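You operate a simulated robot arm through the tools that you are given. There is no shell and no other tool. Be economical: measure what you need, move in short steps, check, and stop when the job is done.

You run a simulated two-armed robot. Do the job below in one go: nothing can be reset, and whatever is moved stays where it is left.

Task
One coloured cap on the board drips: let the pressure off, push it home, pump to about 5 bar.
Fine: it shows its red mark; release knob open till the gauge is down, shut to pump; yellow valve open, shut after; blue-tab coupling stays. Where these are worked on the way, their far stop is far enough and under half their travel is too little: release knob, yellow valve.

Only the result counts: the job must be done as asked and must still hold three seconds after the hand-in. Knocking over, shifting, dropping, spilling or breaking anything else fails it. A push-on lid holds only when it is set on centred and level and pressed home; a screw cap is set on level and turned clockwise until tight.

Robot
Two 7-joint arms with two-finger parallel grippers on one trunk, on a base that drives. Base frame: it is fixed to the floor where the robot stands at the start and does not move with it; the origin is under the middle of the robot, x ahead of it, y to its left, z up. Lengths are in mm, angles in rad, forces in N, time in s.
The left shoulder is at the start at [71, 156, 1255], the right one opposite. Places, roughly: blue-tab coupling [1000, -300, 1000]; green pipe cap [1000, -700, 1000]; grey pipe cap [1000, -600, 1000]; orange pipe cap [1000, -900, 1000]; pump gauge [800, 100, 1100]; pump handle [800, -100, 1100]; release knob [800, 0, 1000]; yellow valve [700, -200, 1000]. Payload 3.91 kg a hand.
The tool frame of a hand sits at the grasp point between the pads (the TCP): z along the fingers, y along the line on which they close. The tips reach 30 mm beyond it. Largest opening 110 mm; finger width 20, thickness 10; the body of the gripper, 48 by 112 mm, starts 55 mm behind the TCP.
Orientation is that of the tool frame in the base frame, as a unit quaternion [x, y, z, w]. With the fingers straight down and closing along the base's y, the tool's x points along the base's -x, its y along +y and its z along -z.

Tools
- The arms move only by the tool arm_command. It takes "left_steps", "right_steps" or both (then of equal length, played together; a hand with none holds still); each is a list of rows, each a list of 7 numbers: the shift along the tool's x, y, z in mm, then the turn, a rotation vector about the tool's x, y, z in degrees, then the gripper command, from -1 (shut) to 1 (fully open), values between in proportion. In form: [[x, y, z, ax, ay, az, hand], ...]. A call has 1 to 20 rows; each row is the pose to reach, as a shift and turn from the pose commanded when the call began, along the tool's axes at that moment. Rows are played at 5 a second. More than 50 mm and 0.15 rad between two rows, or a gripper value outside its range, and nothing of the call is played. Where a pose cannot be reached the arm comes as near as it can. A force on the tool above 90 N (or 10 N above the force at the start of the call, whichever is more), or a blocked arm, ends the call early, and 0.2 s more pass. Each finger travels about 108 mm/s and halts on what it meets, pressing with about 37 N; the grip force reading is that of the motor and also rises with nothing between the fingers. The clock runs only during rows and for 0.2 s after the last one: add rows that repeat a pose to give the fingers time. The reply holds the time, the measured pose of the TCP, the force on the tool along the base axes, the opening and the grip force, in the units named above and with some noise, with the torque about the TCP (base axes, N m) and any sound that the robot's microphone picked up, and new pictures: "show" is both (left out), scene, wrist or none (wrist: the cameras of the hands that moved).
- Cameras (640 x 400 px; columns grow to the right, rows downward): "scene" is now at [141.3, -24.5, 1501.6]; the picture's right is [-0.28, -0.96, -0.00], its down [-0.39, 0.11, -0.92] and it looks along [0.88, -0.25, -0.40] (base axes); focal length 294 px, centre (320, 200). "left" rides on the left gripper at [72, -17, -103] in its tool frame; the picture's right is [0.23, 0.97, 0.00], its down [-0.76, 0.18, -0.62] and it looks along [-0.61, 0.14, 0.78] (tool axes); focal length 222 px, centre (320, 200). "right" rides on the right gripper at [72, 17, -103] in its tool frame; the picture's right is [-0.23, 0.97, 0.00], its down [-0.76, -0.18, -0.62] and it looks along [-0.61, -0.14, 0.78] (tool axes); focal length 222 px, centre (320, 200). There is no depth. A picture from a camera that has moved, and an enlarged one, comes with that camera's place and axes in the base frame and with its lens.
- move_column(by): slides the trunk up (or, below 0, down) by that many mm; the arms and the scene camera ride with it, the base frame stays. It gives what a move gives, with no picture.
- base_move(legs): drives the robot by 1 to 6 legs, each [ahead, left, turn to the left] in mm, mm and rad, along the robot's own axes; the way and the turn of a leg run together, so that a leg with both is an arc; at most 1500 mm and 3.142 rad a leg. The arms and the cameras ride along, it lands a little off, and it stops where it bumps. It gives what a move gives, and a new picture of the scene camera.
- turn_head(pan, tilt): turns the head with the scene camera to pan (to the left, within 1.501 rad either way) and tilt (down, from -0.506 to 1.204), counted from straight ahead of the robot. It gives what a move gives, and a new picture of the scene camera.
- inspect(camera, box): a new picture of the part [left, top, right, bottom] of that camera's present view, enlarged. No time passes.
- job_done(): hands the job in; it is judged then, once.

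Work in short steps. Places have to be worked out from the pictures, the camera data and where the tool is seen: move nearer, look again, correct. Check each grasp and each placing, and mend what went wrong. You have 120 turns and 260 pictures in all, those below and enlarged ones among them. Open the grippers and draw the arms clear of the work before you hand the job in, unless the task says otherwise; then end with one line.

The tools are called after "Call:" as a command line: name --argument value ..., lists and objects as JSON in quotes. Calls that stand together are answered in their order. arm_command: Moves the arms, as the interface text tells. Its arguments: {"type":"object","properties":{"left_steps":{"type":"array"},"right_steps":{"type":"array"},"show":{"type":"string","enum":["both","scene","wrist","none"]}},"required":[]} The other tools are called the same way: move_column (by) slides the trunk up or down; base_move (legs) drives the base; turn_head (pan, tilt) turns the head that bears the scene camera; inspect (camera, box) takes an enlarged picture of a part of a camera's view; job_done () hands the job in.

At the start:

```text
clock: 0.0
left_tool_pos: [739.2, -23.0, 1394.9]
left_orientation: [-0.001, 1.0, 0.0, 0.0]
left_ft_force: [-0.6, 0.7, 0.3]
left_wrist_torque: [0.0, 0.02, -0.01]
left_opening: 110.0
left_gripper_force: 0.1
right_tool_pos: [540.5, -504.8, 1382.1]
right_orientation: [0.0, 1.0, 0.001, 0.0]
right_ft_force: [0.5, 0.4, 0.6]
right_wrist_torque: [-0.03, 0.01, 0.02]
right_opening: 109.9
right_gripper_force: 0.1
trunk travel left (down, up): [-700.0, 240.0]
robot x, y, heading: [-3.4, 2.6, 0.002]
head pan, tilt: [-0.279, 0.414]
```

scene: 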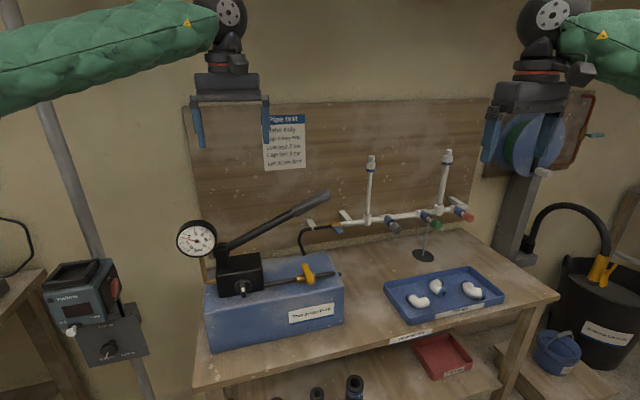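
right: 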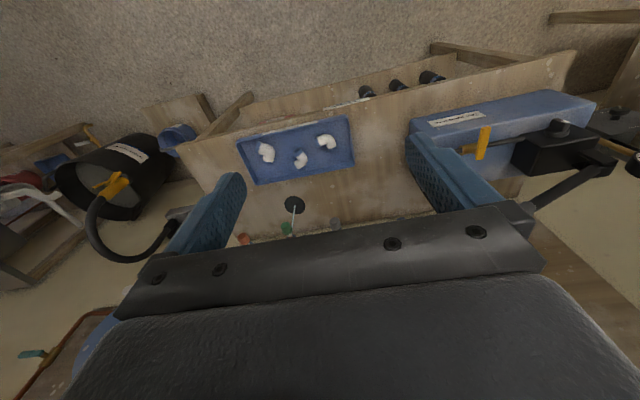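
left: 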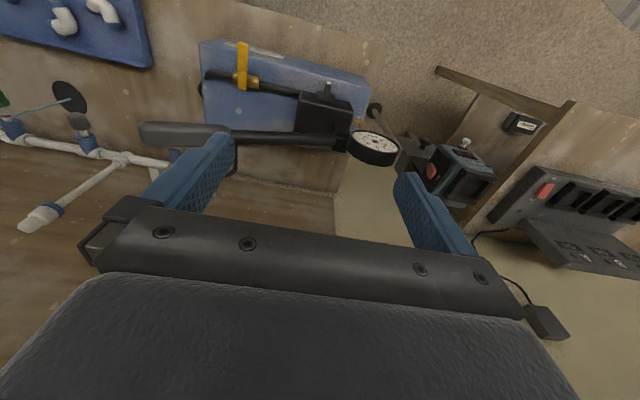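

I start by looking closely at the pump, the pipe board and the sign.

Call:
inspect --camera "scene" --box '[160, 180, 360, 305]'

Call:
inspect --camera "scene" --box '[330, 140, 490, 240]'

Call:
inspect --camera "scene" --box '[255, 105, 319, 175]'

```text
3.20 times, centred on (260, 242) of scene
camera zoom: at [141.3, -24.5, 1501.6], right [-0.28, -0.96, 0.0], down [-0.39, 0.11, -0.92], along [0.88, -0.25, -0.4], focal length 939 px, centre (512, 64)
```

zoom: 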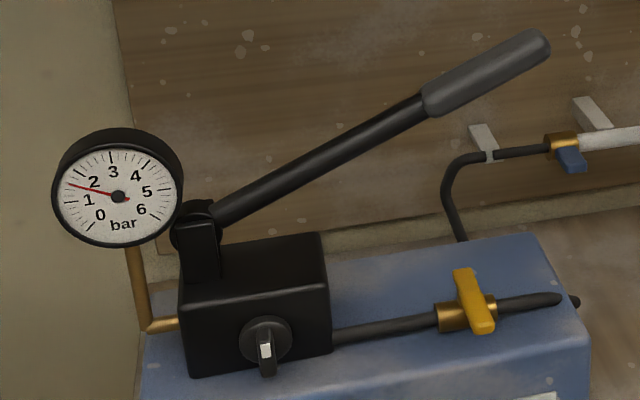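

```text
4.00 times, centred on (410, 190) of scene
camera zoom: at [141.3, -24.5, 1501.6], right [-0.28, -0.96, 0.0], down [-0.39, 0.11, -0.92], along [0.88, -0.25, -0.4], focal length 1174 px, centre (-40, 240)
```

zoom: 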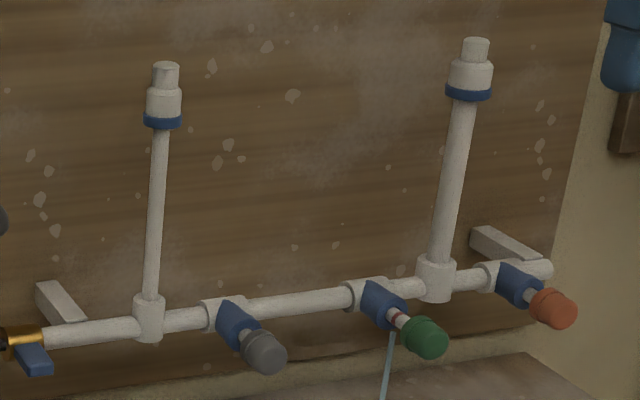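

```text
5.71 times, centred on (287, 140) of scene
camera zoom: at [141.3, -24.5, 1501.6], right [-0.28, -0.96, 0.0], down [-0.39, 0.11, -0.92], along [0.88, -0.25, -0.4], focal length 1677 px, centre (509, 543)
```

zoom: 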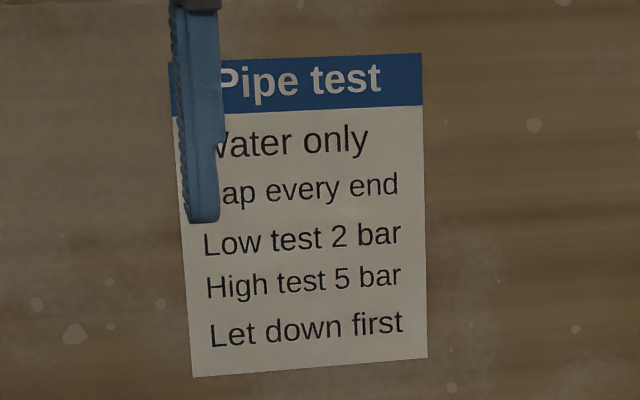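

The green cap shows its red mark. By triangulation I put the green cap near (964,-715,972), the knob near (769,0,996), the valve near (800,-180,975) and the handle end near (841,-249,1198). I look closer at the knob and the valve.

Call:
inspect --camera "left" --box '[190, 30, 400, 160]'

Call:
inspect --camera "scene" --box '[220, 250, 350, 330]'

Call:
inspect --camera "right" --box '[220, 190, 360, 270]'

```text
3.05 times, centred on (295, 95) of left
camera zoom: at [667.0, -41.8, 1498.5], right [-0.23, 0.97, 0.0], down [0.76, 0.18, 0.62], along [0.61, 0.14, -0.78], focal length 677 px, centre (396, 520)
```

zoom: 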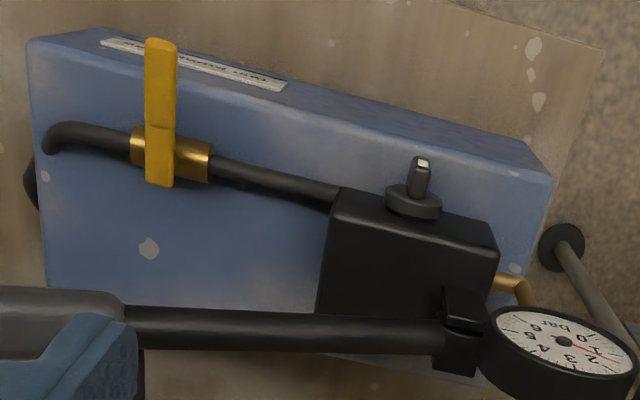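

```text
4.92 times, centred on (285, 290) of scene
camera zoom: at [141.3, -24.5, 1501.6], right [-0.28, -0.96, 0.0], down [-0.39, 0.11, -0.92], along [0.88, -0.25, -0.4], focal length 1445 px, centre (492, -243)
```

zoom: 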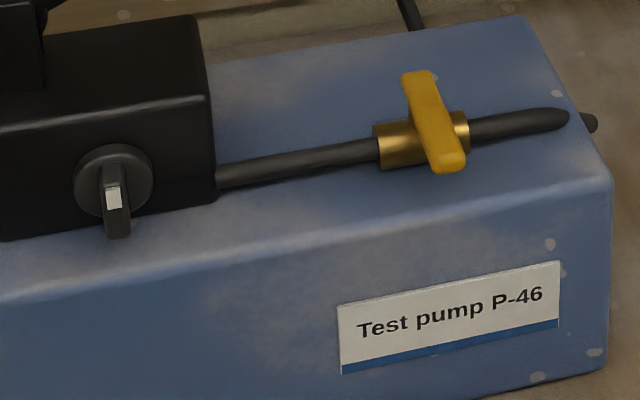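

```text
4.57 times, centred on (290, 230) of right
camera zoom: at [468.1, -488.1, 1485.6], right [0.23, 0.97, 0.0], down [0.76, -0.18, 0.62], along [0.61, -0.14, -0.78], focal length 1015 px, centre (457, 63)
```

zoom: 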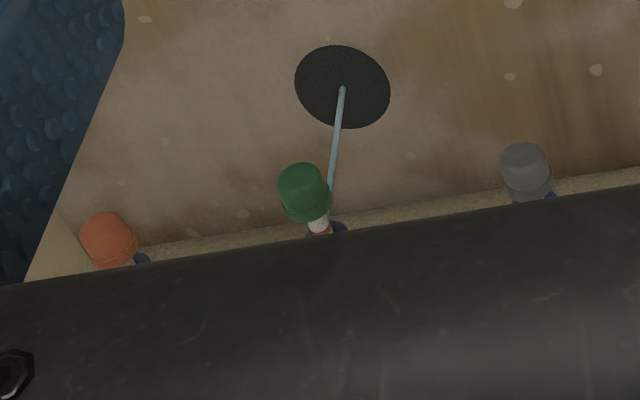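

The valve lever sits on a vertical spindle near (798,-176), and its tip points at the robot near (735,-177,1003). I bring the right hand in, tilted 45° with its fingers shut, to look at it from nearby.

Call:
arm_command --right_steps '[[-10, 33, 27, 0, -4.5, 0, -1], [-20, 66, 54, 0, -9, 0, -1], [-30, 98, 81, 0, -13.5, 0, -1], [-40, 131, 109, 0, -18, 0, -1], [-50, 164, 136, 0, -22.5, 0, -1], [-60, 197, 163, 0, -27, 0, -1], [-70, 230, 190, 0, -31.5, 0, -1], [-80, 262, 218, 0, -36, 0, -1], [-90, 295, 245, 0, -40.5, 0, -1], [-100, 328, 272, 0, -45, 0, -1], [-100, 328, 272, 0, -45, 0, -1]]'

```text
clock: 2.4
left_tool_pos: [737.9, -23.6, 1394.5]
left_orientation: [0.0, 1.0, 0.0, 0.0]
left_ft_force: [0.0, 0.1, 0.8]
left_wrist_torque: [0.01, -0.03, -0.03]
left_opening: 109.9
left_gripper_force: 0.0
right_tool_pos: [640.8, -174.4, 1108.9]
right_orientation: [0.0, 0.924, 0.001, 0.384]
right_ft_force: [-0.3, 0.2, -0.3]
right_wrist_torque: [0.02, 0.01, -0.01]
right_opening: 0.1
right_gripper_force: 36.7
trunk travel left (down, up): [-700.0, 240.0]
robot x, y, heading: [1.4, 1.2, -0.004]
head pan, tilt: [-0.279, 0.414]
camera scene: at [140.4, -25.2, 1501.7], right [-0.28, -0.96, 0.0], down [-0.39, 0.11, -0.92], along [0.88, -0.25, -0.4], focal length 294 px, centre (320, 200)
camera right: at [516.3, -157.8, 1130.9], right [0.16, 0.97, 0.16], down [0.1, -0.18, 0.98], along [0.98, -0.14, -0.12], focal length 222 px, centre (320, 200)
```

scene: 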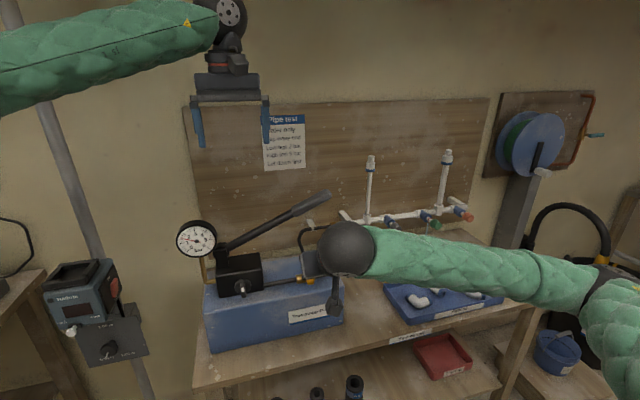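
right: 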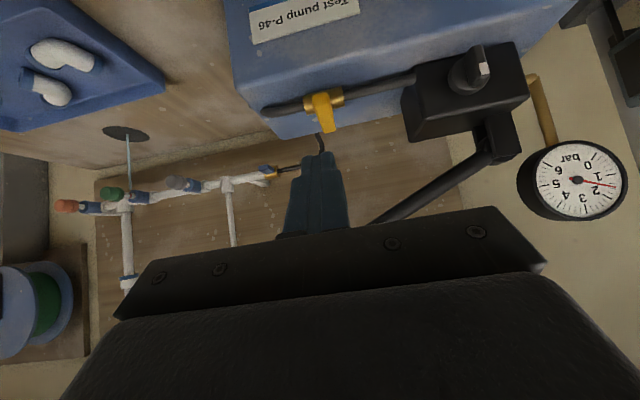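

Call:
inspect --camera "right" --box '[240, 30, 540, 230]'

```text
2.00 times, centred on (390, 130) of right
camera zoom: at [516.3, -157.8, 1130.9], right [0.16, 0.97, 0.16], down [0.1, -0.18, 0.98], along [0.98, -0.14, -0.12], focal length 444 px, centre (180, 340)
```

zoom: 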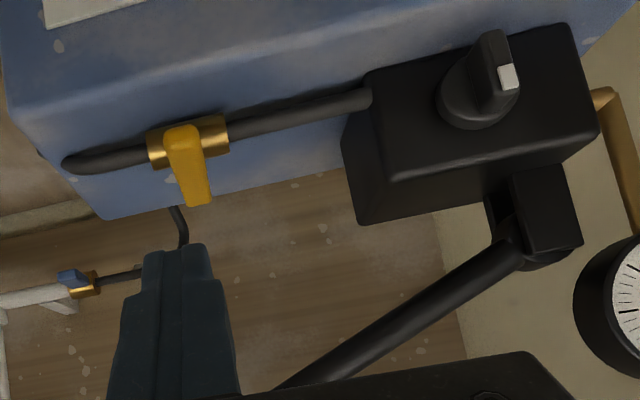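

The picture agrees with my lever position. I set the shut fingertips on the +y side of the lever, then push it gently toward -y.

Call:
arm_command --right_steps '[[0, 30, 30, 0, 0, 0, -1], [1, 32, 65, 0, 0, 0, -1], [2, 32, 100, 0, 0, 0, -1], [3, 32, 132, 0, 0, 0, -1], [3, 32, 132, 0, 0, 0, -1]]'

```text
clock: 3.6
left_tool_pos: [739.0, -23.9, 1395.5]
left_orientation: [0.0, 1.0, 0.0, -0.001]
left_ft_force: [1.0, 0.3, 0.0]
left_wrist_torque: [-0.01, -0.01, -0.01]
left_opening: 110.0
left_gripper_force: 0.0
right_tool_pos: [729.5, -142.9, 1012.4]
right_orientation: [0.0, 0.924, 0.0, 0.383]
right_ft_force: [-1.2, 0.2, 0.6]
right_wrist_torque: [0.01, -0.01, 0.03]
right_opening: 0.0
right_gripper_force: 37.4
trunk travel left (down, up): [-700.0, 240.0]
robot x, y, heading: [-2.6, -2.2, 0.002]
head pan, tilt: [-0.279, 0.414]
camera scene: at [140.5, -24.5, 1501.7], right [-0.28, -0.96, 0.0], down [-0.39, 0.11, -0.92], along [0.88, -0.25, -0.4], focal length 294 px, centre (320, 200)
camera right: at [605.3, -127.1, 1034.0], right [0.16, 0.97, 0.16], down [0.1, -0.18, 0.98], along [0.98, -0.14, -0.12], focal length 222 px, centre (320, 200)
```

scene: 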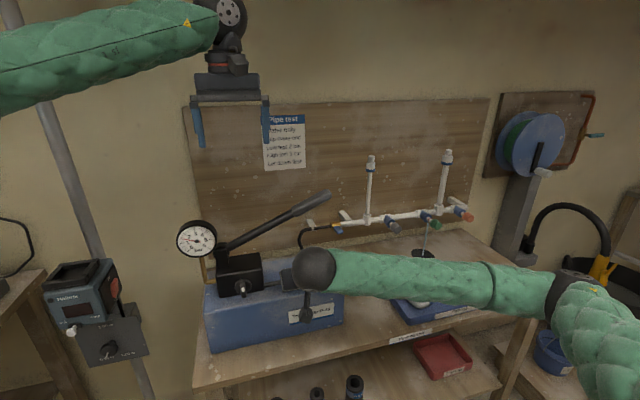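
right: 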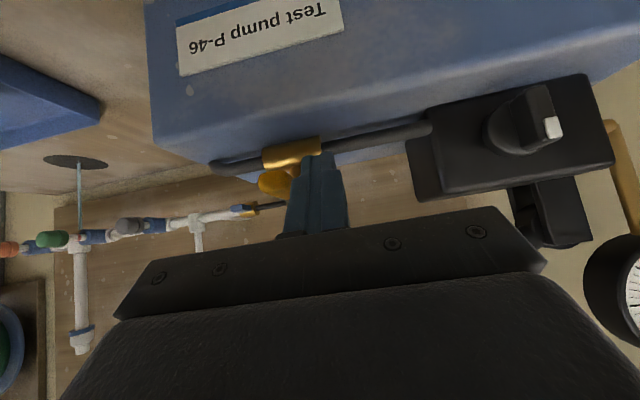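

Call:
arm_command --right_steps '[[-6, -7, 6, 0, 0, 0, -1], [-6, -14, 6, 0, 0, 0, -1], [-5, -20, 5, 0, 0, 0, -1], [-4, -27, 4, 0, 0, 0, -1], [-4, -34, 4, 0, 0, 0, -1], [-4, -41, 4, 0, 0, 0, -1]]' --show "wrist"

```text
clock: 5.0
left_tool_pos: [739.5, -22.9, 1395.4]
left_orientation: [0.0, 1.0, 0.0, 0.0]
left_ft_force: [-0.5, -0.6, 0.0]
left_wrist_torque: [0.03, -0.01, 0.01]
left_opening: 110.0
left_gripper_force: 0.1
right_tool_pos: [737.3, -185.9, 1015.1]
right_orientation: [0.0, 0.924, 0.0, 0.382]
right_ft_force: [-0.6, 1.3, 0.8]
right_wrist_torque: [0.0, 0.01, 0.03]
right_opening: 0.0
right_gripper_force: 36.7
trunk travel left (down, up): [-700.0, 240.0]
robot x, y, heading: [-3.6, -0.0, -0.001]
head pan, tilt: [-0.279, 0.414]
camera right: at [612.2, -168.9, 1036.5], right [0.16, 0.97, 0.16], down [0.1, -0.18, 0.98], along [0.98, -0.14, -0.12], focal length 222 px, centre (320, 200)
```

right: 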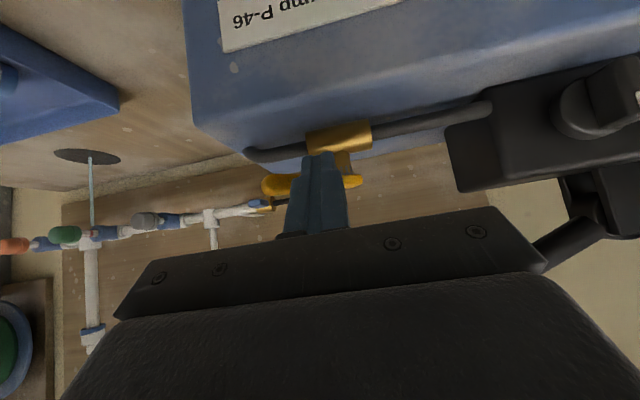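

Call:
inspect --camera "right" --box '[230, 80, 430, 220]'

Call:
inspect --camera "scene" --box '[220, 240, 360, 330]'

```text
2.86 times, centred on (330, 150) of right
camera zoom: at [612.2, -168.9, 1036.5], right [0.16, 0.97, 0.16], down [0.1, -0.18, 0.98], along [0.98, -0.14, -0.12], focal length 635 px, centre (291, 343)
```

zoom: 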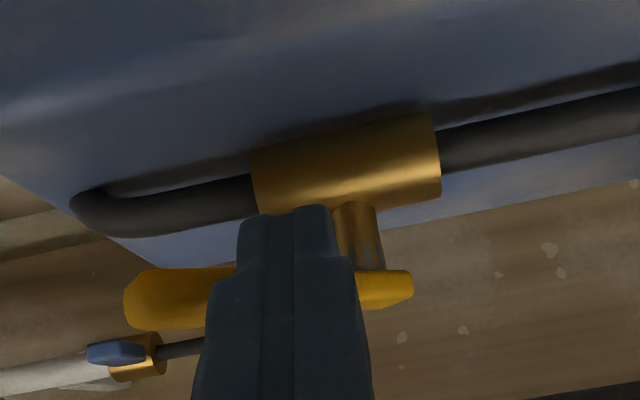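

```text
4.44 times, centred on (290, 285) of scene
camera zoom: at [141.3, -24.3, 1501.6], right [-0.27, -0.96, 0.0], down [-0.39, 0.11, -0.92], along [0.88, -0.25, -0.4], focal length 1304 px, centre (453, -178)
```

zoom: 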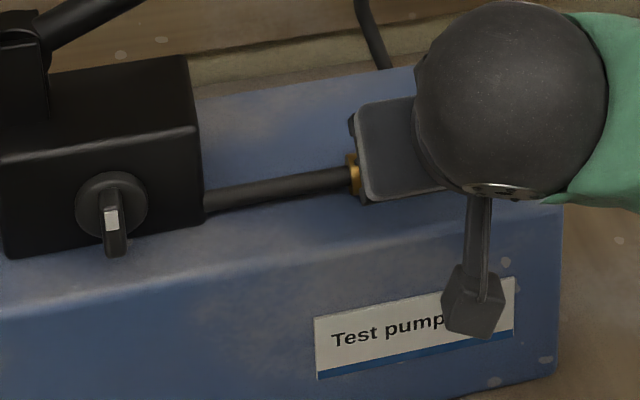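

The lever turns freely this way, so I carry on round to the far stop.

Call:
arm_command --right_steps '[[-2, -11, 2, 0, 0, 0, -1], [-7, -22, 7, 0, 0, 0, -1], [-13, -32, 13, 0, 0, 0, -1], [-18, -36, 18, 0, 0, 0, -1], [-22, -39, 22, 0, 0, 0, -1], [-26, -41, 26, 0, 0, 0, -1], [-29, -41, 29, 0, 0, 0, -1]]' --show "wrist"

Call:
inspect --camera "right" --box '[230, 80, 430, 220]'

```text
clock: 6.4
left_tool_pos: [734.3, -25.4, 1398.4]
left_orientation: [0.001, 1.0, 0.001, 0.001]
left_ft_force: [0.4, -0.9, -0.2]
left_wrist_torque: [0.0, 0.03, -0.01]
left_opening: 110.0
left_gripper_force: 0.1
right_tool_pos: [759.2, -221.6, 1012.1]
right_orientation: [-0.006, 0.926, 0.004, 0.378]
right_ft_force: [-53.5, 5.4, 18.6]
right_wrist_torque: [-0.06, 0.27, 0.16]
right_opening: 0.2
right_gripper_force: 37.3
trunk travel left (down, up): [-700.0, 240.0]
robot x, y, heading: [-4.8, 3.1, 0.002]
head pan, tilt: [-0.279, 0.414]
stopped in row 6 (right hand): the force on the tool passed its limit at 99 N (the readings are from after the stop); the commanded pose is now the measured one
camera right: at [634.8, -206.3, 1036.0], right [0.15, 0.98, 0.16], down [0.11, -0.18, 0.98], along [0.98, -0.13, -0.13], focal length 222 px, centre (320, 200)
```

right: 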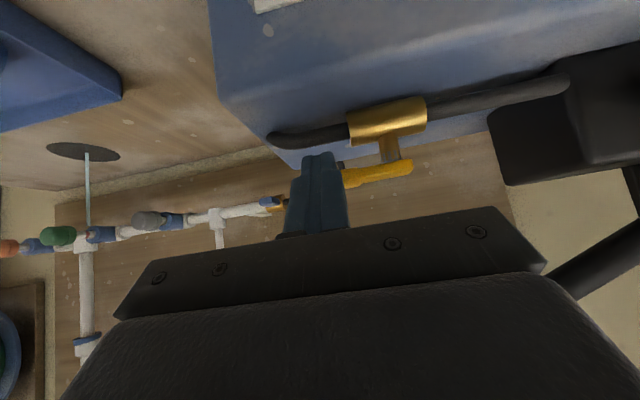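

```text
2.86 times, centred on (330, 150) of right
camera zoom: at [634.8, -206.3, 1036.0], right [0.15, 0.98, 0.16], down [0.11, -0.18, 0.98], along [0.98, -0.13, -0.13], focal length 635 px, centre (291, 343)
```

zoom: 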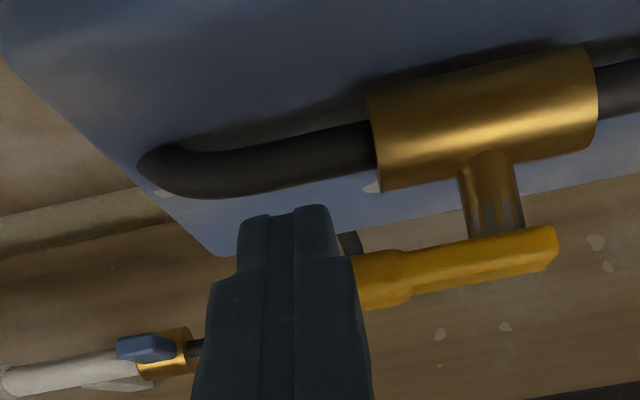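

The valve is open against its stop. I draw the right hand clear and bring the left hand, fingers level and pointing forward, in front of the release knob.

Call:
arm_command --right_steps '[[0, 0, -15, 0, 0, 0, -1], [0, 0, -40, 0, 0, 0, -1], [0, -5, -80, 0, 0, 0, -1], [0, -15, -120, 0, 0, 0, -1], [0, -30, -160, 0, 0, 0, -1], [0, -60, -190, 0, 0, 0, -1], [0, -100, -200, 0, 0, 0, -1], [0, -140, -200, 0, 0, 0, -1], [0, -180, -200, 0, 0, 0, -1], [0, -220, -200, 0, 0, 0, -1], [0, -220, -200, 0, 0, 0, -1], [0, -220, -200, 0, 0, 0, -1]]' --left_steps '[[12, 2, 33, 0, -8.2, 0, -0.3], [24, 4, 67, 0, -16.4, 0, -0.3], [37, 7, 100, 0, -24.5, 0, -0.3], [49, 9, 134, 0, -32.7, 0, -0.3], [61, 11, 167, 0, -40.9, 0, -0.3], [73, 14, 201, 0, -49, 0, -0.3], [85, 16, 234, 0, -57.3, 0, -0.3], [98, 18, 268, 0, -65.5, 0, -0.3], [110, 20, 301, 0, -73.6, 0, -0.3], [122, 23, 335, 0, -81.8, 0, -0.3], [134, 25, 368, 0, -90, 0, -0.3], [134, 25, 368, 0, -90, 0, -0.3]]'

```text
clock: 9.0
left_tool_pos: [603.0, 2.8, 1028.5]
left_orientation: [0.0, 0.706, 0.0, 0.708]
left_ft_force: [0.0, -0.9, 0.8]
left_wrist_torque: [0.03, 0.02, 0.01]
left_opening: 38.3
left_gripper_force: 0.2
right_tool_pos: [627.4, -442.6, 1153.1]
right_orientation: [-0.006, 0.926, 0.004, 0.377]
right_ft_force: [0.2, 0.7, 0.3]
right_wrist_torque: [0.02, -0.02, 0.02]
right_opening: 0.0
right_gripper_force: 36.8
trunk travel left (down, up): [-700.0, 240.0]
robot x, y, heading: [-1.4, 6.5, 0.003]
head pan, tilt: [-0.279, 0.414]
camera scene: at [140.0, -25.3, 1501.6], right [-0.28, -0.96, 0.0], down [-0.39, 0.11, -0.92], along [0.88, -0.25, -0.4], focal length 294 px, centre (320, 200)
camera right: at [503.3, -427.3, 1176.7], right [0.15, 0.98, 0.16], down [0.11, -0.18, 0.98], along [0.98, -0.13, -0.14], focal length 222 px, centre (320, 200)
camera left: at [500.3, -16.0, 956.2], right [0.0, 0.97, -0.23], down [-0.62, 0.18, 0.76], along [0.78, 0.14, 0.61], focal length 222 px, centre (320, 200)
```

scene: 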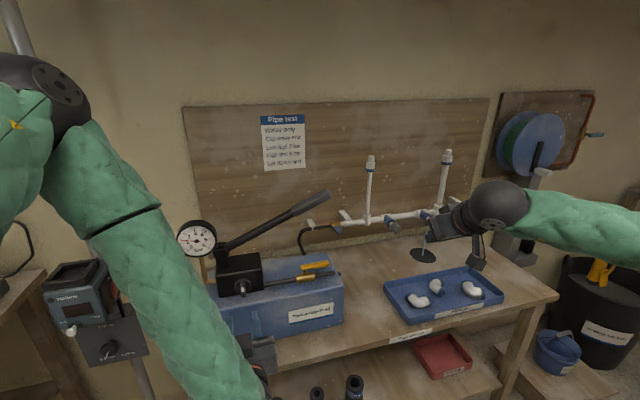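
right: 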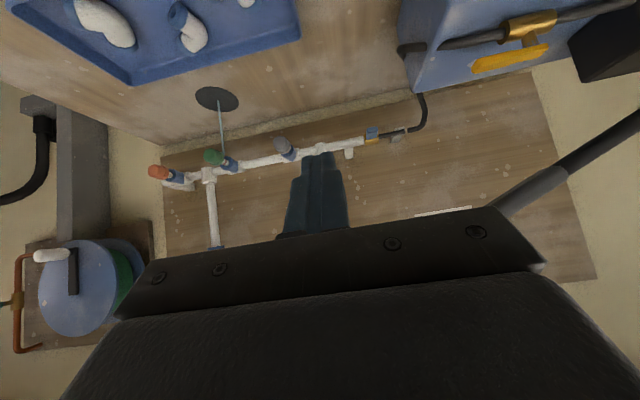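
left: 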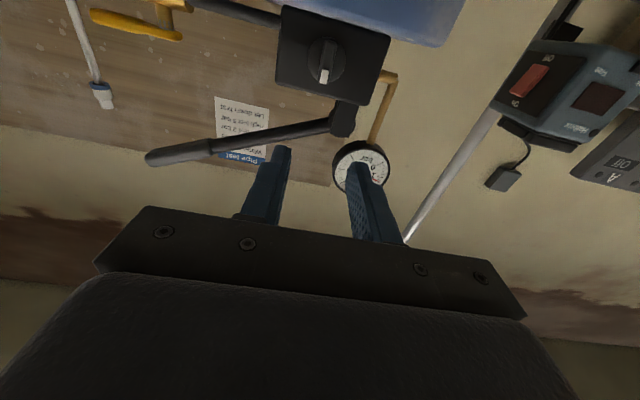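

Call:
inspect --camera "left" --box '[250, 0, 410, 100]'

Call:
inspect --camera "scene" --box '[170, 210, 350, 310]'

```text
4.00 times, centred on (330, 50) of left
camera zoom: at [500.3, -16.0, 956.2], right [0.0, 0.97, -0.23], down [-0.62, 0.18, 0.76], along [0.78, 0.14, 0.61], focal length 888 px, centre (280, 800)
```

zoom: 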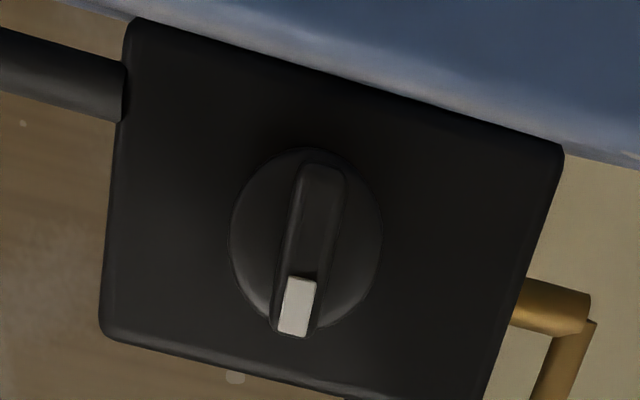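

```text
3.56 times, centred on (260, 260) of scene
camera zoom: at [140.0, -25.3, 1501.6], right [-0.28, -0.96, 0.0], down [-0.39, 0.11, -0.92], along [0.88, -0.25, -0.4], focal length 1044 px, centre (533, -13)
```

zoom: 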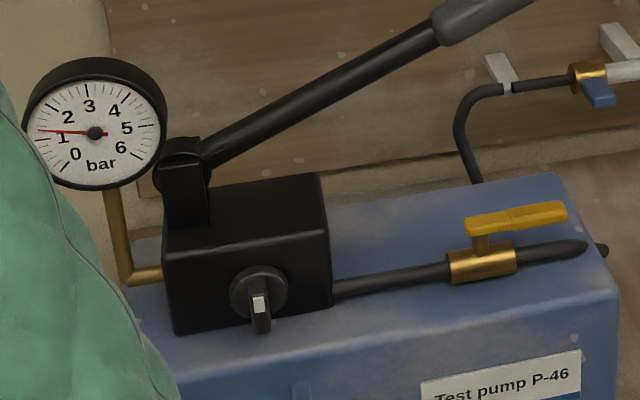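

The knob's wing is upright and centred near (772,0,986). I move in and close the fingers on it.

Call:
arm_command --left_steps '[[22, -2, 30, 0, 0, 0, -0.3], [43, -3, 65, 0, 0, 0, -0.3], [43, -3, 105, 0, 0, 0, -0.3], [43, -3, 135, 0, 0, 0, -0.3], [43, -3, 147, 0, 0, 0, -0.3], [43, -3, 147, 0, 0, 0, -0.3]]'

```text
clock: 10.4
left_tool_pos: [739.5, -38.6, 1006.8]
left_orientation: [-0.01, 0.713, 0.01, 0.701]
left_ft_force: [0.8, -0.3, -0.4]
left_wrist_torque: [0.0, -0.01, 0.02]
left_opening: 38.0
left_gripper_force: 0.1
left hand out of reach, approached as far as the arm can: row 1, 2, 3, 4, 5, 6
right_tool_pos: [627.1, -443.0, 1153.0]
right_orientation: [-0.005, 0.926, 0.003, 0.377]
right_ft_force: [-0.1, -0.2, -0.5]
right_wrist_torque: [0.0, 0.0, -0.01]
right_opening: 0.1
right_gripper_force: 36.8
trunk travel left (down, up): [-700.0, 240.0]
robot x, y, heading: [0.2, -1.8, -0.006]
head pan, tilt: [-0.279, 0.414]
camera scene: at [140.4, -24.8, 1501.6], right [-0.28, -0.96, 0.0], down [-0.39, 0.11, -0.92], along [0.88, -0.25, -0.4], focal length 294 px, centre (320, 200)
camera left: at [636.2, -59.4, 936.5], right [-0.03, 0.97, -0.23], down [-0.62, 0.16, 0.77], along [0.79, 0.16, 0.59], focal length 222 px, centre (320, 200)
```

scene: 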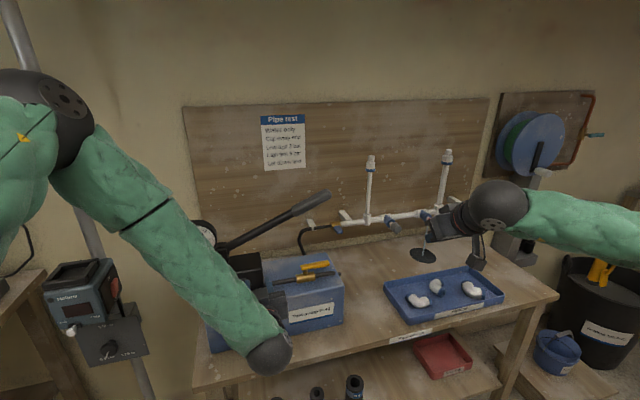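
left: 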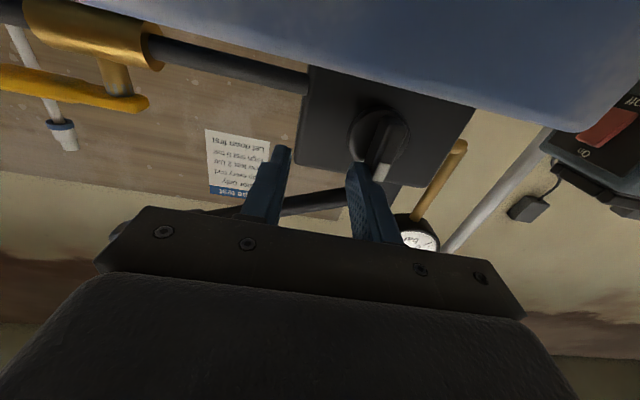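

The arm is at its limit here, so I back off and lower the trunk to give it a better angle.

Call:
arm_command --left_steps '[[0, 0, -40, 0, 0, 0, -0.3], [0, 0, -80, 0, 0, 0, -0.3], [0, 0, -110, 0, 0, 0, -0.3], [0, 0, -110, 0, 0, 0, -0.3]]' --right_steps '[[0, 0, -40, 0, 0, 0, -1], [0, 0, -80, 0, 0, 0, -1], [0, 0, -120, 0, 0, 0, -1], [0, 0, -120, 0, 0, 0, -1]]' --show "none"

Call:
move_column --by -180

```text
clock: 11.4
left_tool_pos: [631.5, -38.5, 1006.0]
left_orientation: [0.0, 0.707, 0.0, 0.707]
left_ft_force: [0.7, -0.5, -0.6]
left_wrist_torque: [-0.02, 0.0, -0.01]
left_opening: 38.7
left_gripper_force: 0.1
right_tool_pos: [545.9, -445.9, 1236.9]
right_orientation: [-0.005, 0.927, 0.003, 0.376]
right_ft_force: [0.0, 0.1, 0.1]
right_wrist_torque: [0.01, 0.02, 0.03]
right_opening: 0.0
right_gripper_force: 37.2
trunk travel left (down, up): [-700.0, 240.0]
robot x, y, heading: [1.4, -1.1, -0.005]
head pan, tilt: [-0.279, 0.414]
```

```text
clock: 13.4
left_tool_pos: [631.2, -39.1, 826.6]
left_orientation: [0.0, 0.707, 0.0, 0.707]
left_ft_force: [1.0, 0.7, 1.4]
left_wrist_torque: [0.0, 0.01, 0.01]
left_opening: 38.4
left_gripper_force: 0.0
right_tool_pos: [543.7, -446.5, 1057.3]
right_orientation: [-0.004, 0.926, 0.003, 0.377]
right_ft_force: [0.0, -0.4, -0.8]
right_wrist_torque: [-0.04, 0.05, 0.0]
right_opening: 0.2
right_gripper_force: 36.8
trunk travel left (down, up): [-520.0, 420.0]
robot x, y, heading: [-2.0, -1.0, -0.002]
head pan, tilt: [-0.279, 0.414]
```

Call:
arm_command --left_steps '[[-40, 10, 0, 0, 0, 0, -0.3], [-80, 20, 0, 0, 0, 0, -0.3], [-120, 30, 0, 0, 0, 0, -0.3], [-160, 39, 0, 0, 0, 0, -0.3], [-160, 39, 35, 0, 0, 0, -0.3], [-160, 39, 70, 0, 0, 0, -0.3], [-160, 39, 100, 0, 0, 0, -0.3], [-160, 39, 100, 0, 0, 0, -0.3]]'

```text
clock: 15.2
left_tool_pos: [730.7, -1.4, 986.0]
left_orientation: [0.0, 0.707, 0.001, 0.707]
left_ft_force: [0.6, 0.0, -0.2]
left_wrist_torque: [-0.01, 0.01, 0.02]
left_opening: 38.5
left_gripper_force: 0.0
right_tool_pos: [542.9, -445.5, 1057.8]
right_orientation: [-0.004, 0.926, 0.003, 0.378]
right_ft_force: [-0.2, 1.6, 0.0]
right_wrist_torque: [-0.05, 0.0, -0.02]
right_opening: 0.0
right_gripper_force: 37.5
trunk travel left (down, up): [-520.0, 420.0]
robot x, y, heading: [-1.1, -0.5, -0.0]
head pan, tilt: [-0.279, 0.414]
camera scene: at [139.3, -24.4, 1321.7], right [-0.28, -0.96, 0.0], down [-0.39, 0.11, -0.92], along [0.88, -0.25, -0.4], focal length 294 px, centre (320, 200)
camera left: at [626.8, -20.1, 913.4], right [0.0, 0.97, -0.23], down [-0.62, 0.18, 0.76], along [0.78, 0.14, 0.61], focal length 222 px, centre (320, 200)
```

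scene: 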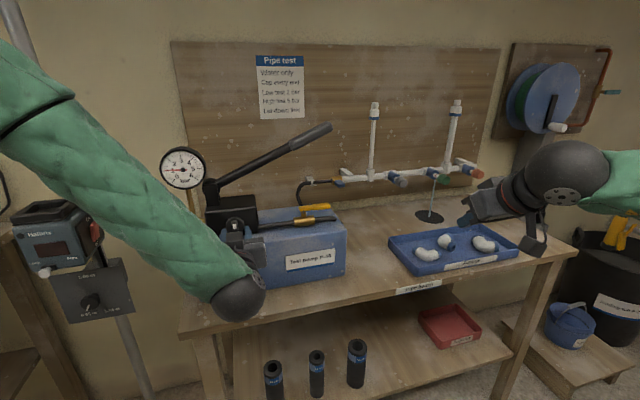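
left: 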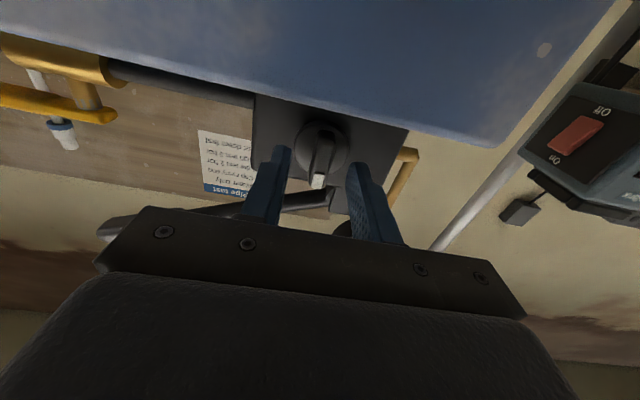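

The fingers now straddle the wing. I go in 18 mm more and grip.

Call:
arm_command --left_steps '[[0, 0, 10, 0, 0, 0, -0.3], [0, 0, 18, 0, 0, 0, -0.3], [0, 0, 18, 0, 0, 0, -0.9], [0, 0, 18, 0, 0, 0, -0.9], [0, 0, 18, 0, 0, 0, -0.9]]' --show "wrist"

Call:
inspect --camera "left" --box '[230, 90, 430, 230]'

```text
clock: 16.4
left_tool_pos: [745.4, -0.9, 986.7]
left_orientation: [0.0, 0.707, -0.001, 0.707]
left_ft_force: [-17.6, 2.7, 1.3]
left_wrist_torque: [0.05, 1.29, 0.02]
left_opening: 12.8
left_gripper_force: 45.0
right_tool_pos: [542.9, -445.4, 1058.4]
right_orientation: [-0.006, 0.926, 0.003, 0.378]
right_ft_force: [0.7, -0.3, -0.4]
right_wrist_torque: [-0.02, 0.02, -0.02]
right_opening: 0.0
right_gripper_force: 36.5
trunk travel left (down, up): [-520.0, 420.0]
robot x, y, heading: [1.5, 2.0, -0.001]
head pan, tilt: [-0.279, 0.414]
camera left: at [642.7, -19.1, 914.8], right [0.0, 0.97, -0.23], down [-0.62, 0.18, 0.76], along [0.78, 0.14, 0.61], focal length 222 px, centre (320, 200)
```

left: 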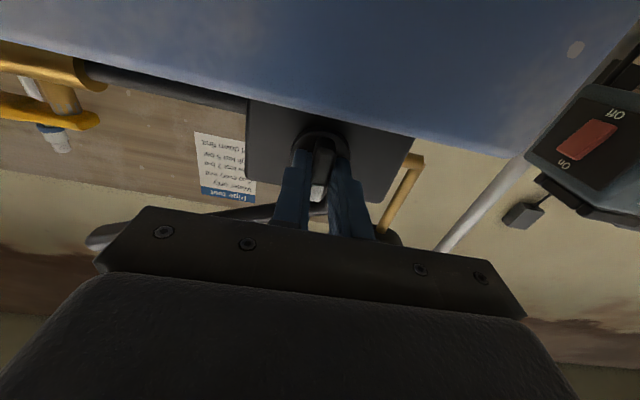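

```text
2.86 times, centred on (330, 160) of left
camera zoom: at [642.7, -19.1, 914.8], right [0.0, 0.97, -0.23], down [-0.62, 0.18, 0.76], along [0.78, 0.14, 0.61], focal length 635 px, centre (291, 314)
```

zoom: 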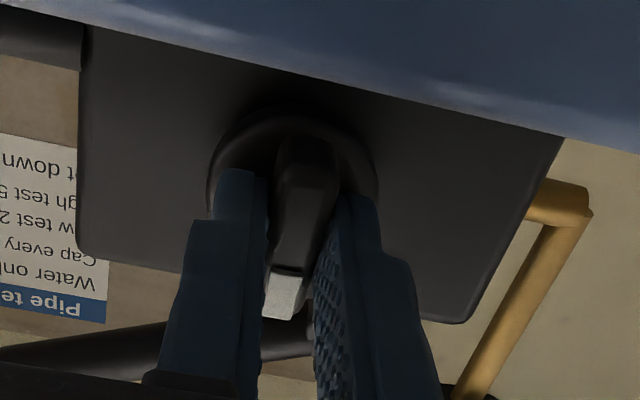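

I have the wing in the grip. I turn it anticlockwise as seen from the robot and watch the torque.

Call:
arm_command --left_steps '[[0, 0, -2, 0, 0, -6, -0.9], [0, 0, -2, 0, 0, -12, -0.9], [0, 0, -2, 0, 0, -18, -0.9], [0, 0, -2, 0, 0, -24, -0.9]]' --show "wrist"

Call:
inspect --camera "scene" --box '[150, 140, 230, 200]'

```text
clock: 17.4
left_tool_pos: [745.9, -0.2, 986.6]
left_orientation: [-0.147, 0.692, -0.147, 0.691]
left_ft_force: [-5.7, -1.0, -5.2]
left_wrist_torque: [0.02, -1.18, 0.54]
left_opening: 12.6
left_gripper_force: 44.8
right_tool_pos: [543.8, -446.1, 1058.2]
right_orientation: [-0.005, 0.926, 0.003, 0.377]
right_ft_force: [0.9, -0.1, 0.0]
right_wrist_torque: [-0.02, -0.01, -0.01]
right_opening: 0.0
right_gripper_force: 36.9
trunk travel left (down, up): [-520.0, 420.0]
robot x, y, heading: [1.0, 1.0, -0.0]
head pan, tilt: [-0.279, 0.414]
camera left: at [642.7, -46.9, 927.9], right [0.0, 0.8, -0.6], down [-0.62, 0.47, 0.62], along [0.78, 0.38, 0.5], focal length 222 px, centre (320, 200)
```

left: 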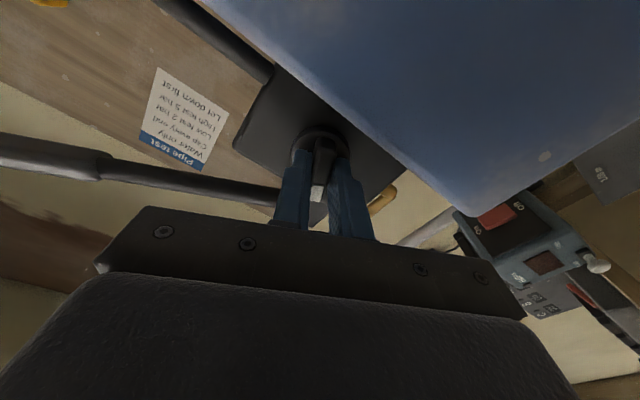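

```text
6.67 times, centred on (190, 170) of scene
camera zoom: at [140.0, -24.3, 1321.5], right [-0.28, -0.96, 0.0], down [-0.39, 0.11, -0.92], along [0.88, -0.25, -0.4], focal length 1957 px, centre (1187, 400)
```

zoom: 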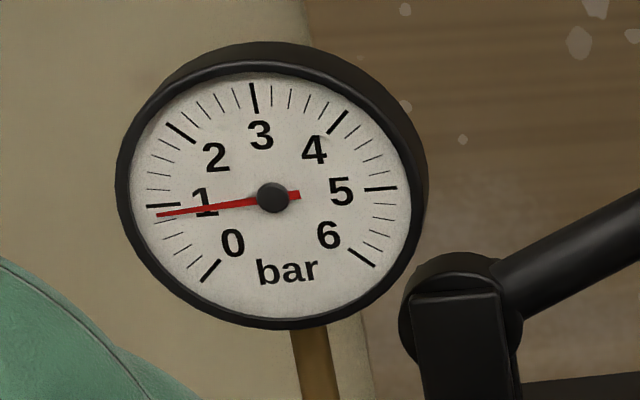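

The knob turns freely and the gauge reads 0.8. I go on turning toward the far stop.

Call:
arm_command --left_steps '[[0, 0, 0, 0, 0, -8, -0.9], [0, 0, 0, 0, 0, -16, -0.9], [0, 0, 0, 0, 0, -24, -0.9], [0, 0, 0, 0, 0, -32, -0.9], [0, 0, 0, 0, 0, -40, -0.9], [0, 0, 0, 0, 0, -48, -0.9], [0, 0, 0, 0, 0, -56, -0.9], [0, 0, 0, 0, 0, -64, -0.9]]' --show "wrist"

Call:
inspect --camera "scene" --box '[150, 140, 230, 200]'

```text
clock: 19.2
left_tool_pos: [745.3, 0.5, 986.3]
left_orientation: [-0.492, 0.508, -0.491, 0.508]
left_ft_force: [-4.1, 3.6, -8.1]
left_wrist_torque: [0.02, -0.16, -0.55]
left_opening: 13.1
left_gripper_force: 45.2
right_tool_pos: [543.7, -445.0, 1057.4]
right_orientation: [-0.004, 0.926, 0.002, 0.377]
right_ft_force: [0.2, -0.4, 0.0]
right_wrist_torque: [-0.01, -0.05, 0.02]
right_opening: 0.0
right_gripper_force: 37.6
trunk travel left (down, up): [-520.0, 420.0]
robot x, y, heading: [-1.8, 0.1, 0.004]
head pan, tilt: [-0.279, 0.414]
camera left: at [642.7, -74.5, 1001.3], right [0.0, -0.2, -0.98], down [-0.62, 0.77, -0.15], along [0.78, 0.61, -0.12], focal length 222 px, centre (320, 200)
```

left: 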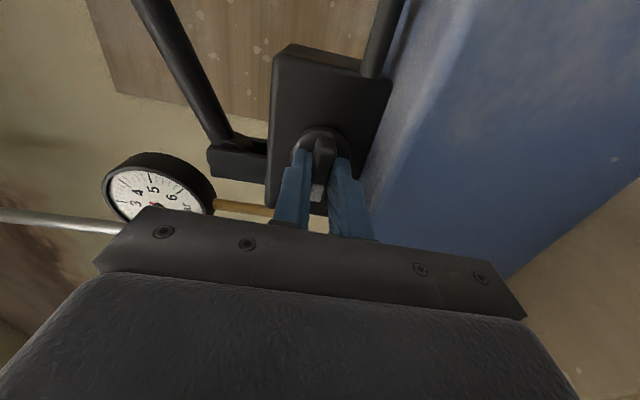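

```text
6.67 times, centred on (190, 170) of scene
camera zoom: at [140.2, -23.8, 1321.5], right [-0.27, -0.96, 0.0], down [-0.39, 0.11, -0.92], along [0.88, -0.25, -0.4], focal length 1957 px, centre (1187, 400)
```

zoom: 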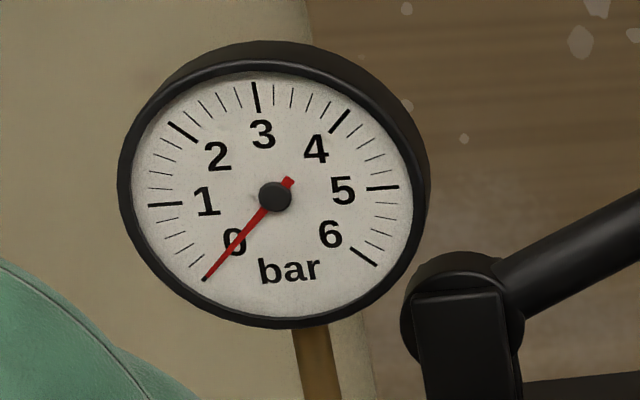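

The gauge is at 0. I turn further to find the knob's stop.

Call:
arm_command --left_steps '[[0, 0, 0, 0, 0, -7, -0.9], [0, 0, 0, 0, 0, -14, -0.9], [0, 0, 0, 0, 0, -21, -0.9]]' --show "none"

Call:
inspect --camera "left" --box '[230, 90, 430, 230]'

```text
clock: 20.0
left_tool_pos: [746.9, 0.3, 986.1]
left_orientation: [0.575, -0.411, 0.576, -0.411]
left_ft_force: [1.2, 1.3, -4.4]
left_wrist_torque: [1.55, 0.05, 0.0]
left_opening: 19.6
left_gripper_force: 45.1
right_tool_pos: [543.0, -444.3, 1056.8]
right_orientation: [-0.005, 0.926, 0.004, 0.377]
right_ft_force: [0.4, 0.2, 0.7]
right_wrist_torque: [0.0, -0.03, 0.03]
right_opening: 0.0
right_gripper_force: 37.4
trunk travel left (down, up): [-520.0, 420.0]
robot x, y, heading: [-1.8, 1.6, -0.004]
head pan, tilt: [-0.279, 0.414]
```

```text
2.86 times, centred on (330, 160) of left
camera zoom: at [642.7, -64.7, 1026.2], right [0.0, -0.53, -0.85], down [-0.62, 0.66, -0.42], along [0.78, 0.53, -0.33], focal length 635 px, centre (291, 314)
```

zoom: 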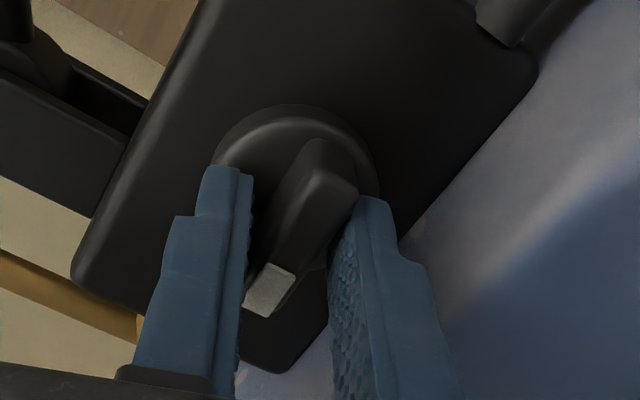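

The stop is at about 90°, so the knob is fully open and the pressure is off. I let go and draw the left hand back.

Call:
arm_command --left_steps '[[0, 0, 0, 0, 0, 8, -0.9], [0, 0, 0, 0, 0, 16, -0.9], [0, 0, 0, 0, 0, 16, -0.4], [0, 0, 0, 0, 0, 16, -0.4], [0, 0, -30, 0, 0, 16, -0.4], [0, 0, -60, 0, 0, 24, -0.4], [0, 0, -100, 0, 0, 32, -0.4], [0, 0, -140, 0, 0, 40, -0.4], [0, 0, -180, 0, 0, 48, -0.4], [0, 0, -200, 0, 0, 56, -0.4], [0, 0, -200, 0, 0, 64, -0.4], [0, 0, -200, 0, 0, 72, -0.4], [0, 0, -200, 0, 0, 80, -0.4], [0, 0, -200, 0, 0, 88, -0.4], [0, 0, -200, 0, 0, 96, -0.4], [0, 0, -200, 0, 0, 104, -0.4], [0, 0, -200, 0, 0, 109, -0.4]]' --show "scene"

Call:
inspect --camera "scene" --box '[150, 140, 350, 260]'

Call:
inspect --camera "scene" --box '[360, 140, 500, 230]'

```text
clock: 23.6
left_tool_pos: [551.5, -6.4, 985.1]
left_orientation: [0.0, 0.707, 0.002, 0.707]
left_ft_force: [0.0, 0.2, 0.0]
left_wrist_torque: [0.03, 0.01, -0.02]
left_opening: 33.0
left_gripper_force: 0.2
left hand out of reach, approached as far as the arm can: row 10, 11, 12, 13, 14, 15, 16, 17
right_tool_pos: [543.3, -445.3, 1057.4]
right_orientation: [-0.005, 0.926, 0.003, 0.377]
right_ft_force: [-0.3, -0.1, 0.6]
right_wrist_torque: [0.02, -0.01, 0.03]
right_opening: 0.0
right_gripper_force: 37.4
trunk travel left (down, up): [-520.0, 420.0]
robot x, y, heading: [-5.0, -0.6, 0.008]
head pan, tilt: [-0.279, 0.414]
camera scene: at [140.0, -24.5, 1321.6], right [-0.28, -0.96, 0.0], down [-0.39, 0.11, -0.92], along [0.88, -0.25, -0.4], focal length 294 px, centre (320, 200)
```

scene: 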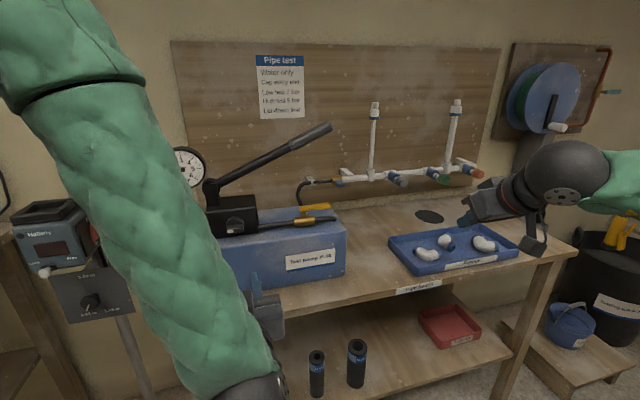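

```text
3.20 times, centred on (250, 200) of scene
camera zoom: at [140.0, -24.5, 1321.6], right [-0.28, -0.96, 0.0], down [-0.39, 0.11, -0.92], along [0.88, -0.25, -0.4], focal length 939 px, centre (544, 200)
```

zoom: 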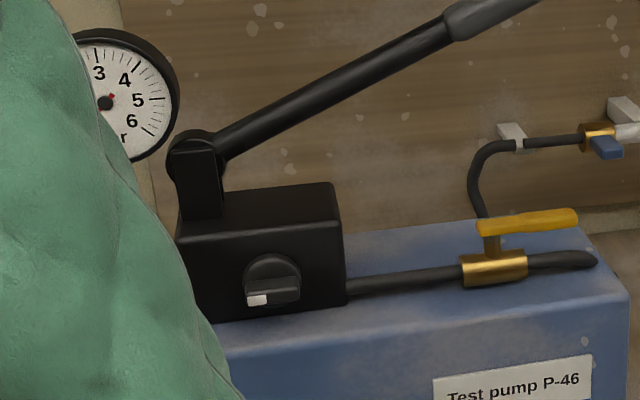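

```text
4.44 times, centred on (430, 185) of scene
camera zoom: at [140.0, -24.5, 1321.6], right [-0.28, -0.96, 0.0], down [-0.39, 0.11, -0.92], along [0.88, -0.25, -0.4], focal length 1304 px, centre (-169, 267)
```

zoom: 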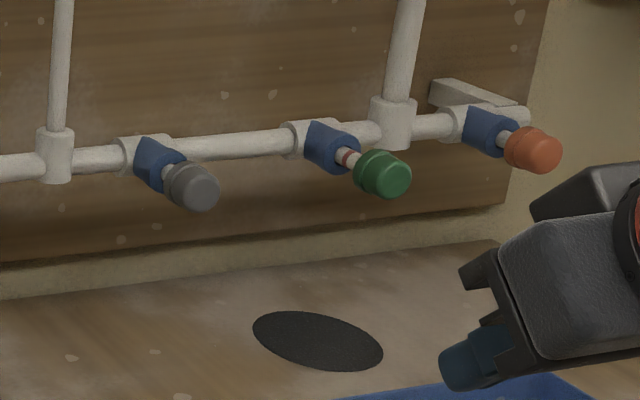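

The drip has stopped and the knob shows open. I drive right by 480 mm to put the green cap within the right hand's reach.

Call:
base_move --legs '[[0, -480, 0]]'

```text
clock: 26.4
left_tool_pos: [557.3, -471.1, 984.5]
left_orientation: [-0.006, 0.707, 0.008, 0.707]
left_ft_force: [-0.2, 0.1, 0.8]
left_wrist_torque: [0.01, -0.02, 0.03]
left_opening: 32.8
left_gripper_force: 0.1
right_tool_pos: [555.8, -909.4, 1056.4]
right_orientation: [-0.012, 0.926, 0.006, 0.377]
right_ft_force: [0.0, -0.6, -0.3]
right_wrist_torque: [0.02, -0.02, 0.02]
right_opening: 0.0
right_gripper_force: 37.3
trunk travel left (down, up): [-520.0, 420.0]
robot x, y, heading: [-0.3, -470.9, 0.016]
head pan, tilt: [-0.279, 0.414]
camera scene: at [144.5, -495.1, 1321.6], right [-0.26, -0.97, 0.0], down [-0.39, 0.1, -0.92], along [0.88, -0.24, -0.4], focal length 294 px, centre (320, 200)
```

scene: 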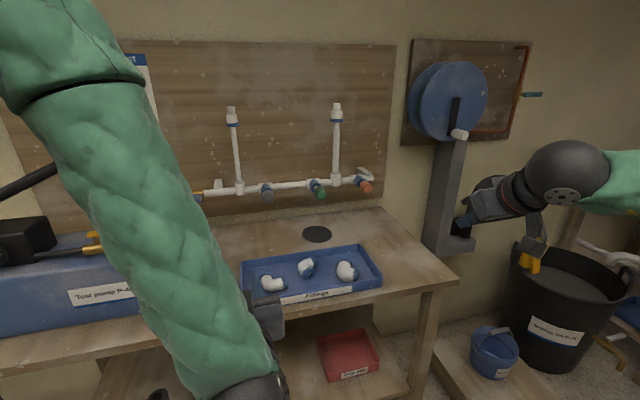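

Call:
arm_command --right_steps '[[-9, 31, 28, 0, -7.6, 0, -1], [-19, 63, 57, 0, -15.2, 0, -1], [-28, 95, 85, 0, -22.8, 0, -1], [-38, 126, 113, 0, -30.4, 0, -1], [-47, 158, 142, 0, -38, 0, -1], [-57, 190, 170, 0, -45.7, 0, -1], [-57, 190, 170, 0, -45.7, 0, -1]]'

```text
clock: 28.2
left_tool_pos: [558.3, -468.3, 985.7]
left_orientation: [-0.006, 0.708, 0.006, 0.707]
left_ft_force: [0.2, 0.0, -0.9]
left_wrist_torque: [0.02, -0.03, -0.02]
left_opening: 33.0
left_gripper_force: 0.0
right_tool_pos: [680.4, -844.7, 1009.5]
right_orientation: [-0.164, 0.702, -0.123, 0.682]
right_ft_force: [0.2, 0.0, 0.6]
right_wrist_torque: [0.03, 0.01, 0.0]
right_opening: 0.2
right_gripper_force: 37.1
right hand out of reach, approached as far as the arm can: row 5, 6, 7
trunk travel left (down, up): [-520.0, 420.0]
robot x, y, heading: [8.5, -468.9, 0.019]
head pan, tilt: [-0.279, 0.414]
stopped in row 7 (right hand): the arm was blocked; the commanded pose is now the measured one
camera scene: at [146.3, -492.4, 1321.6], right [-0.26, -0.97, 0.0], down [-0.39, 0.1, -0.92], along [0.88, -0.24, -0.4], focal length 294 px, centre (320, 200)
camera right: at [575.8, -862.9, 940.9], right [-0.06, 0.98, -0.18], down [-0.6, 0.11, 0.79], along [0.8, 0.15, 0.58], focal length 222 px, centre (320, 200)
```

scene: 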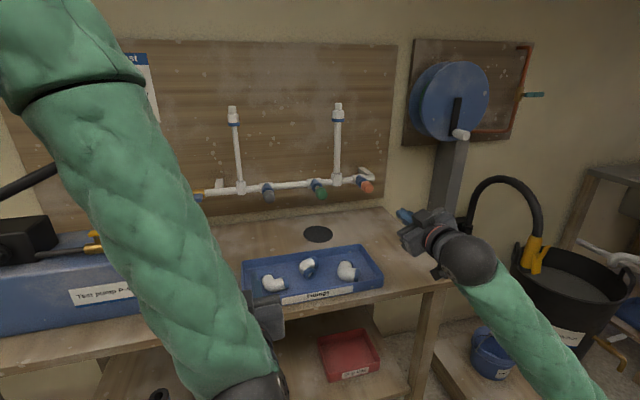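
right: 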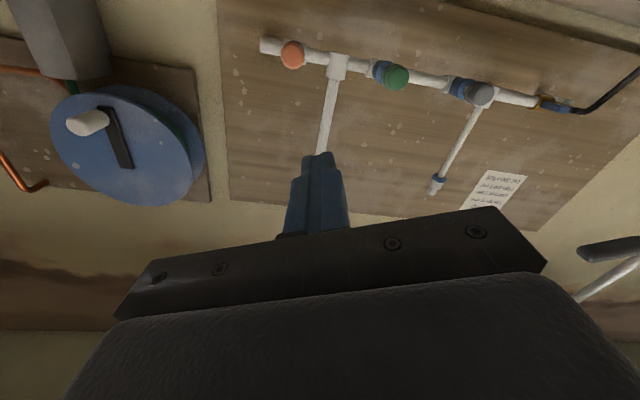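

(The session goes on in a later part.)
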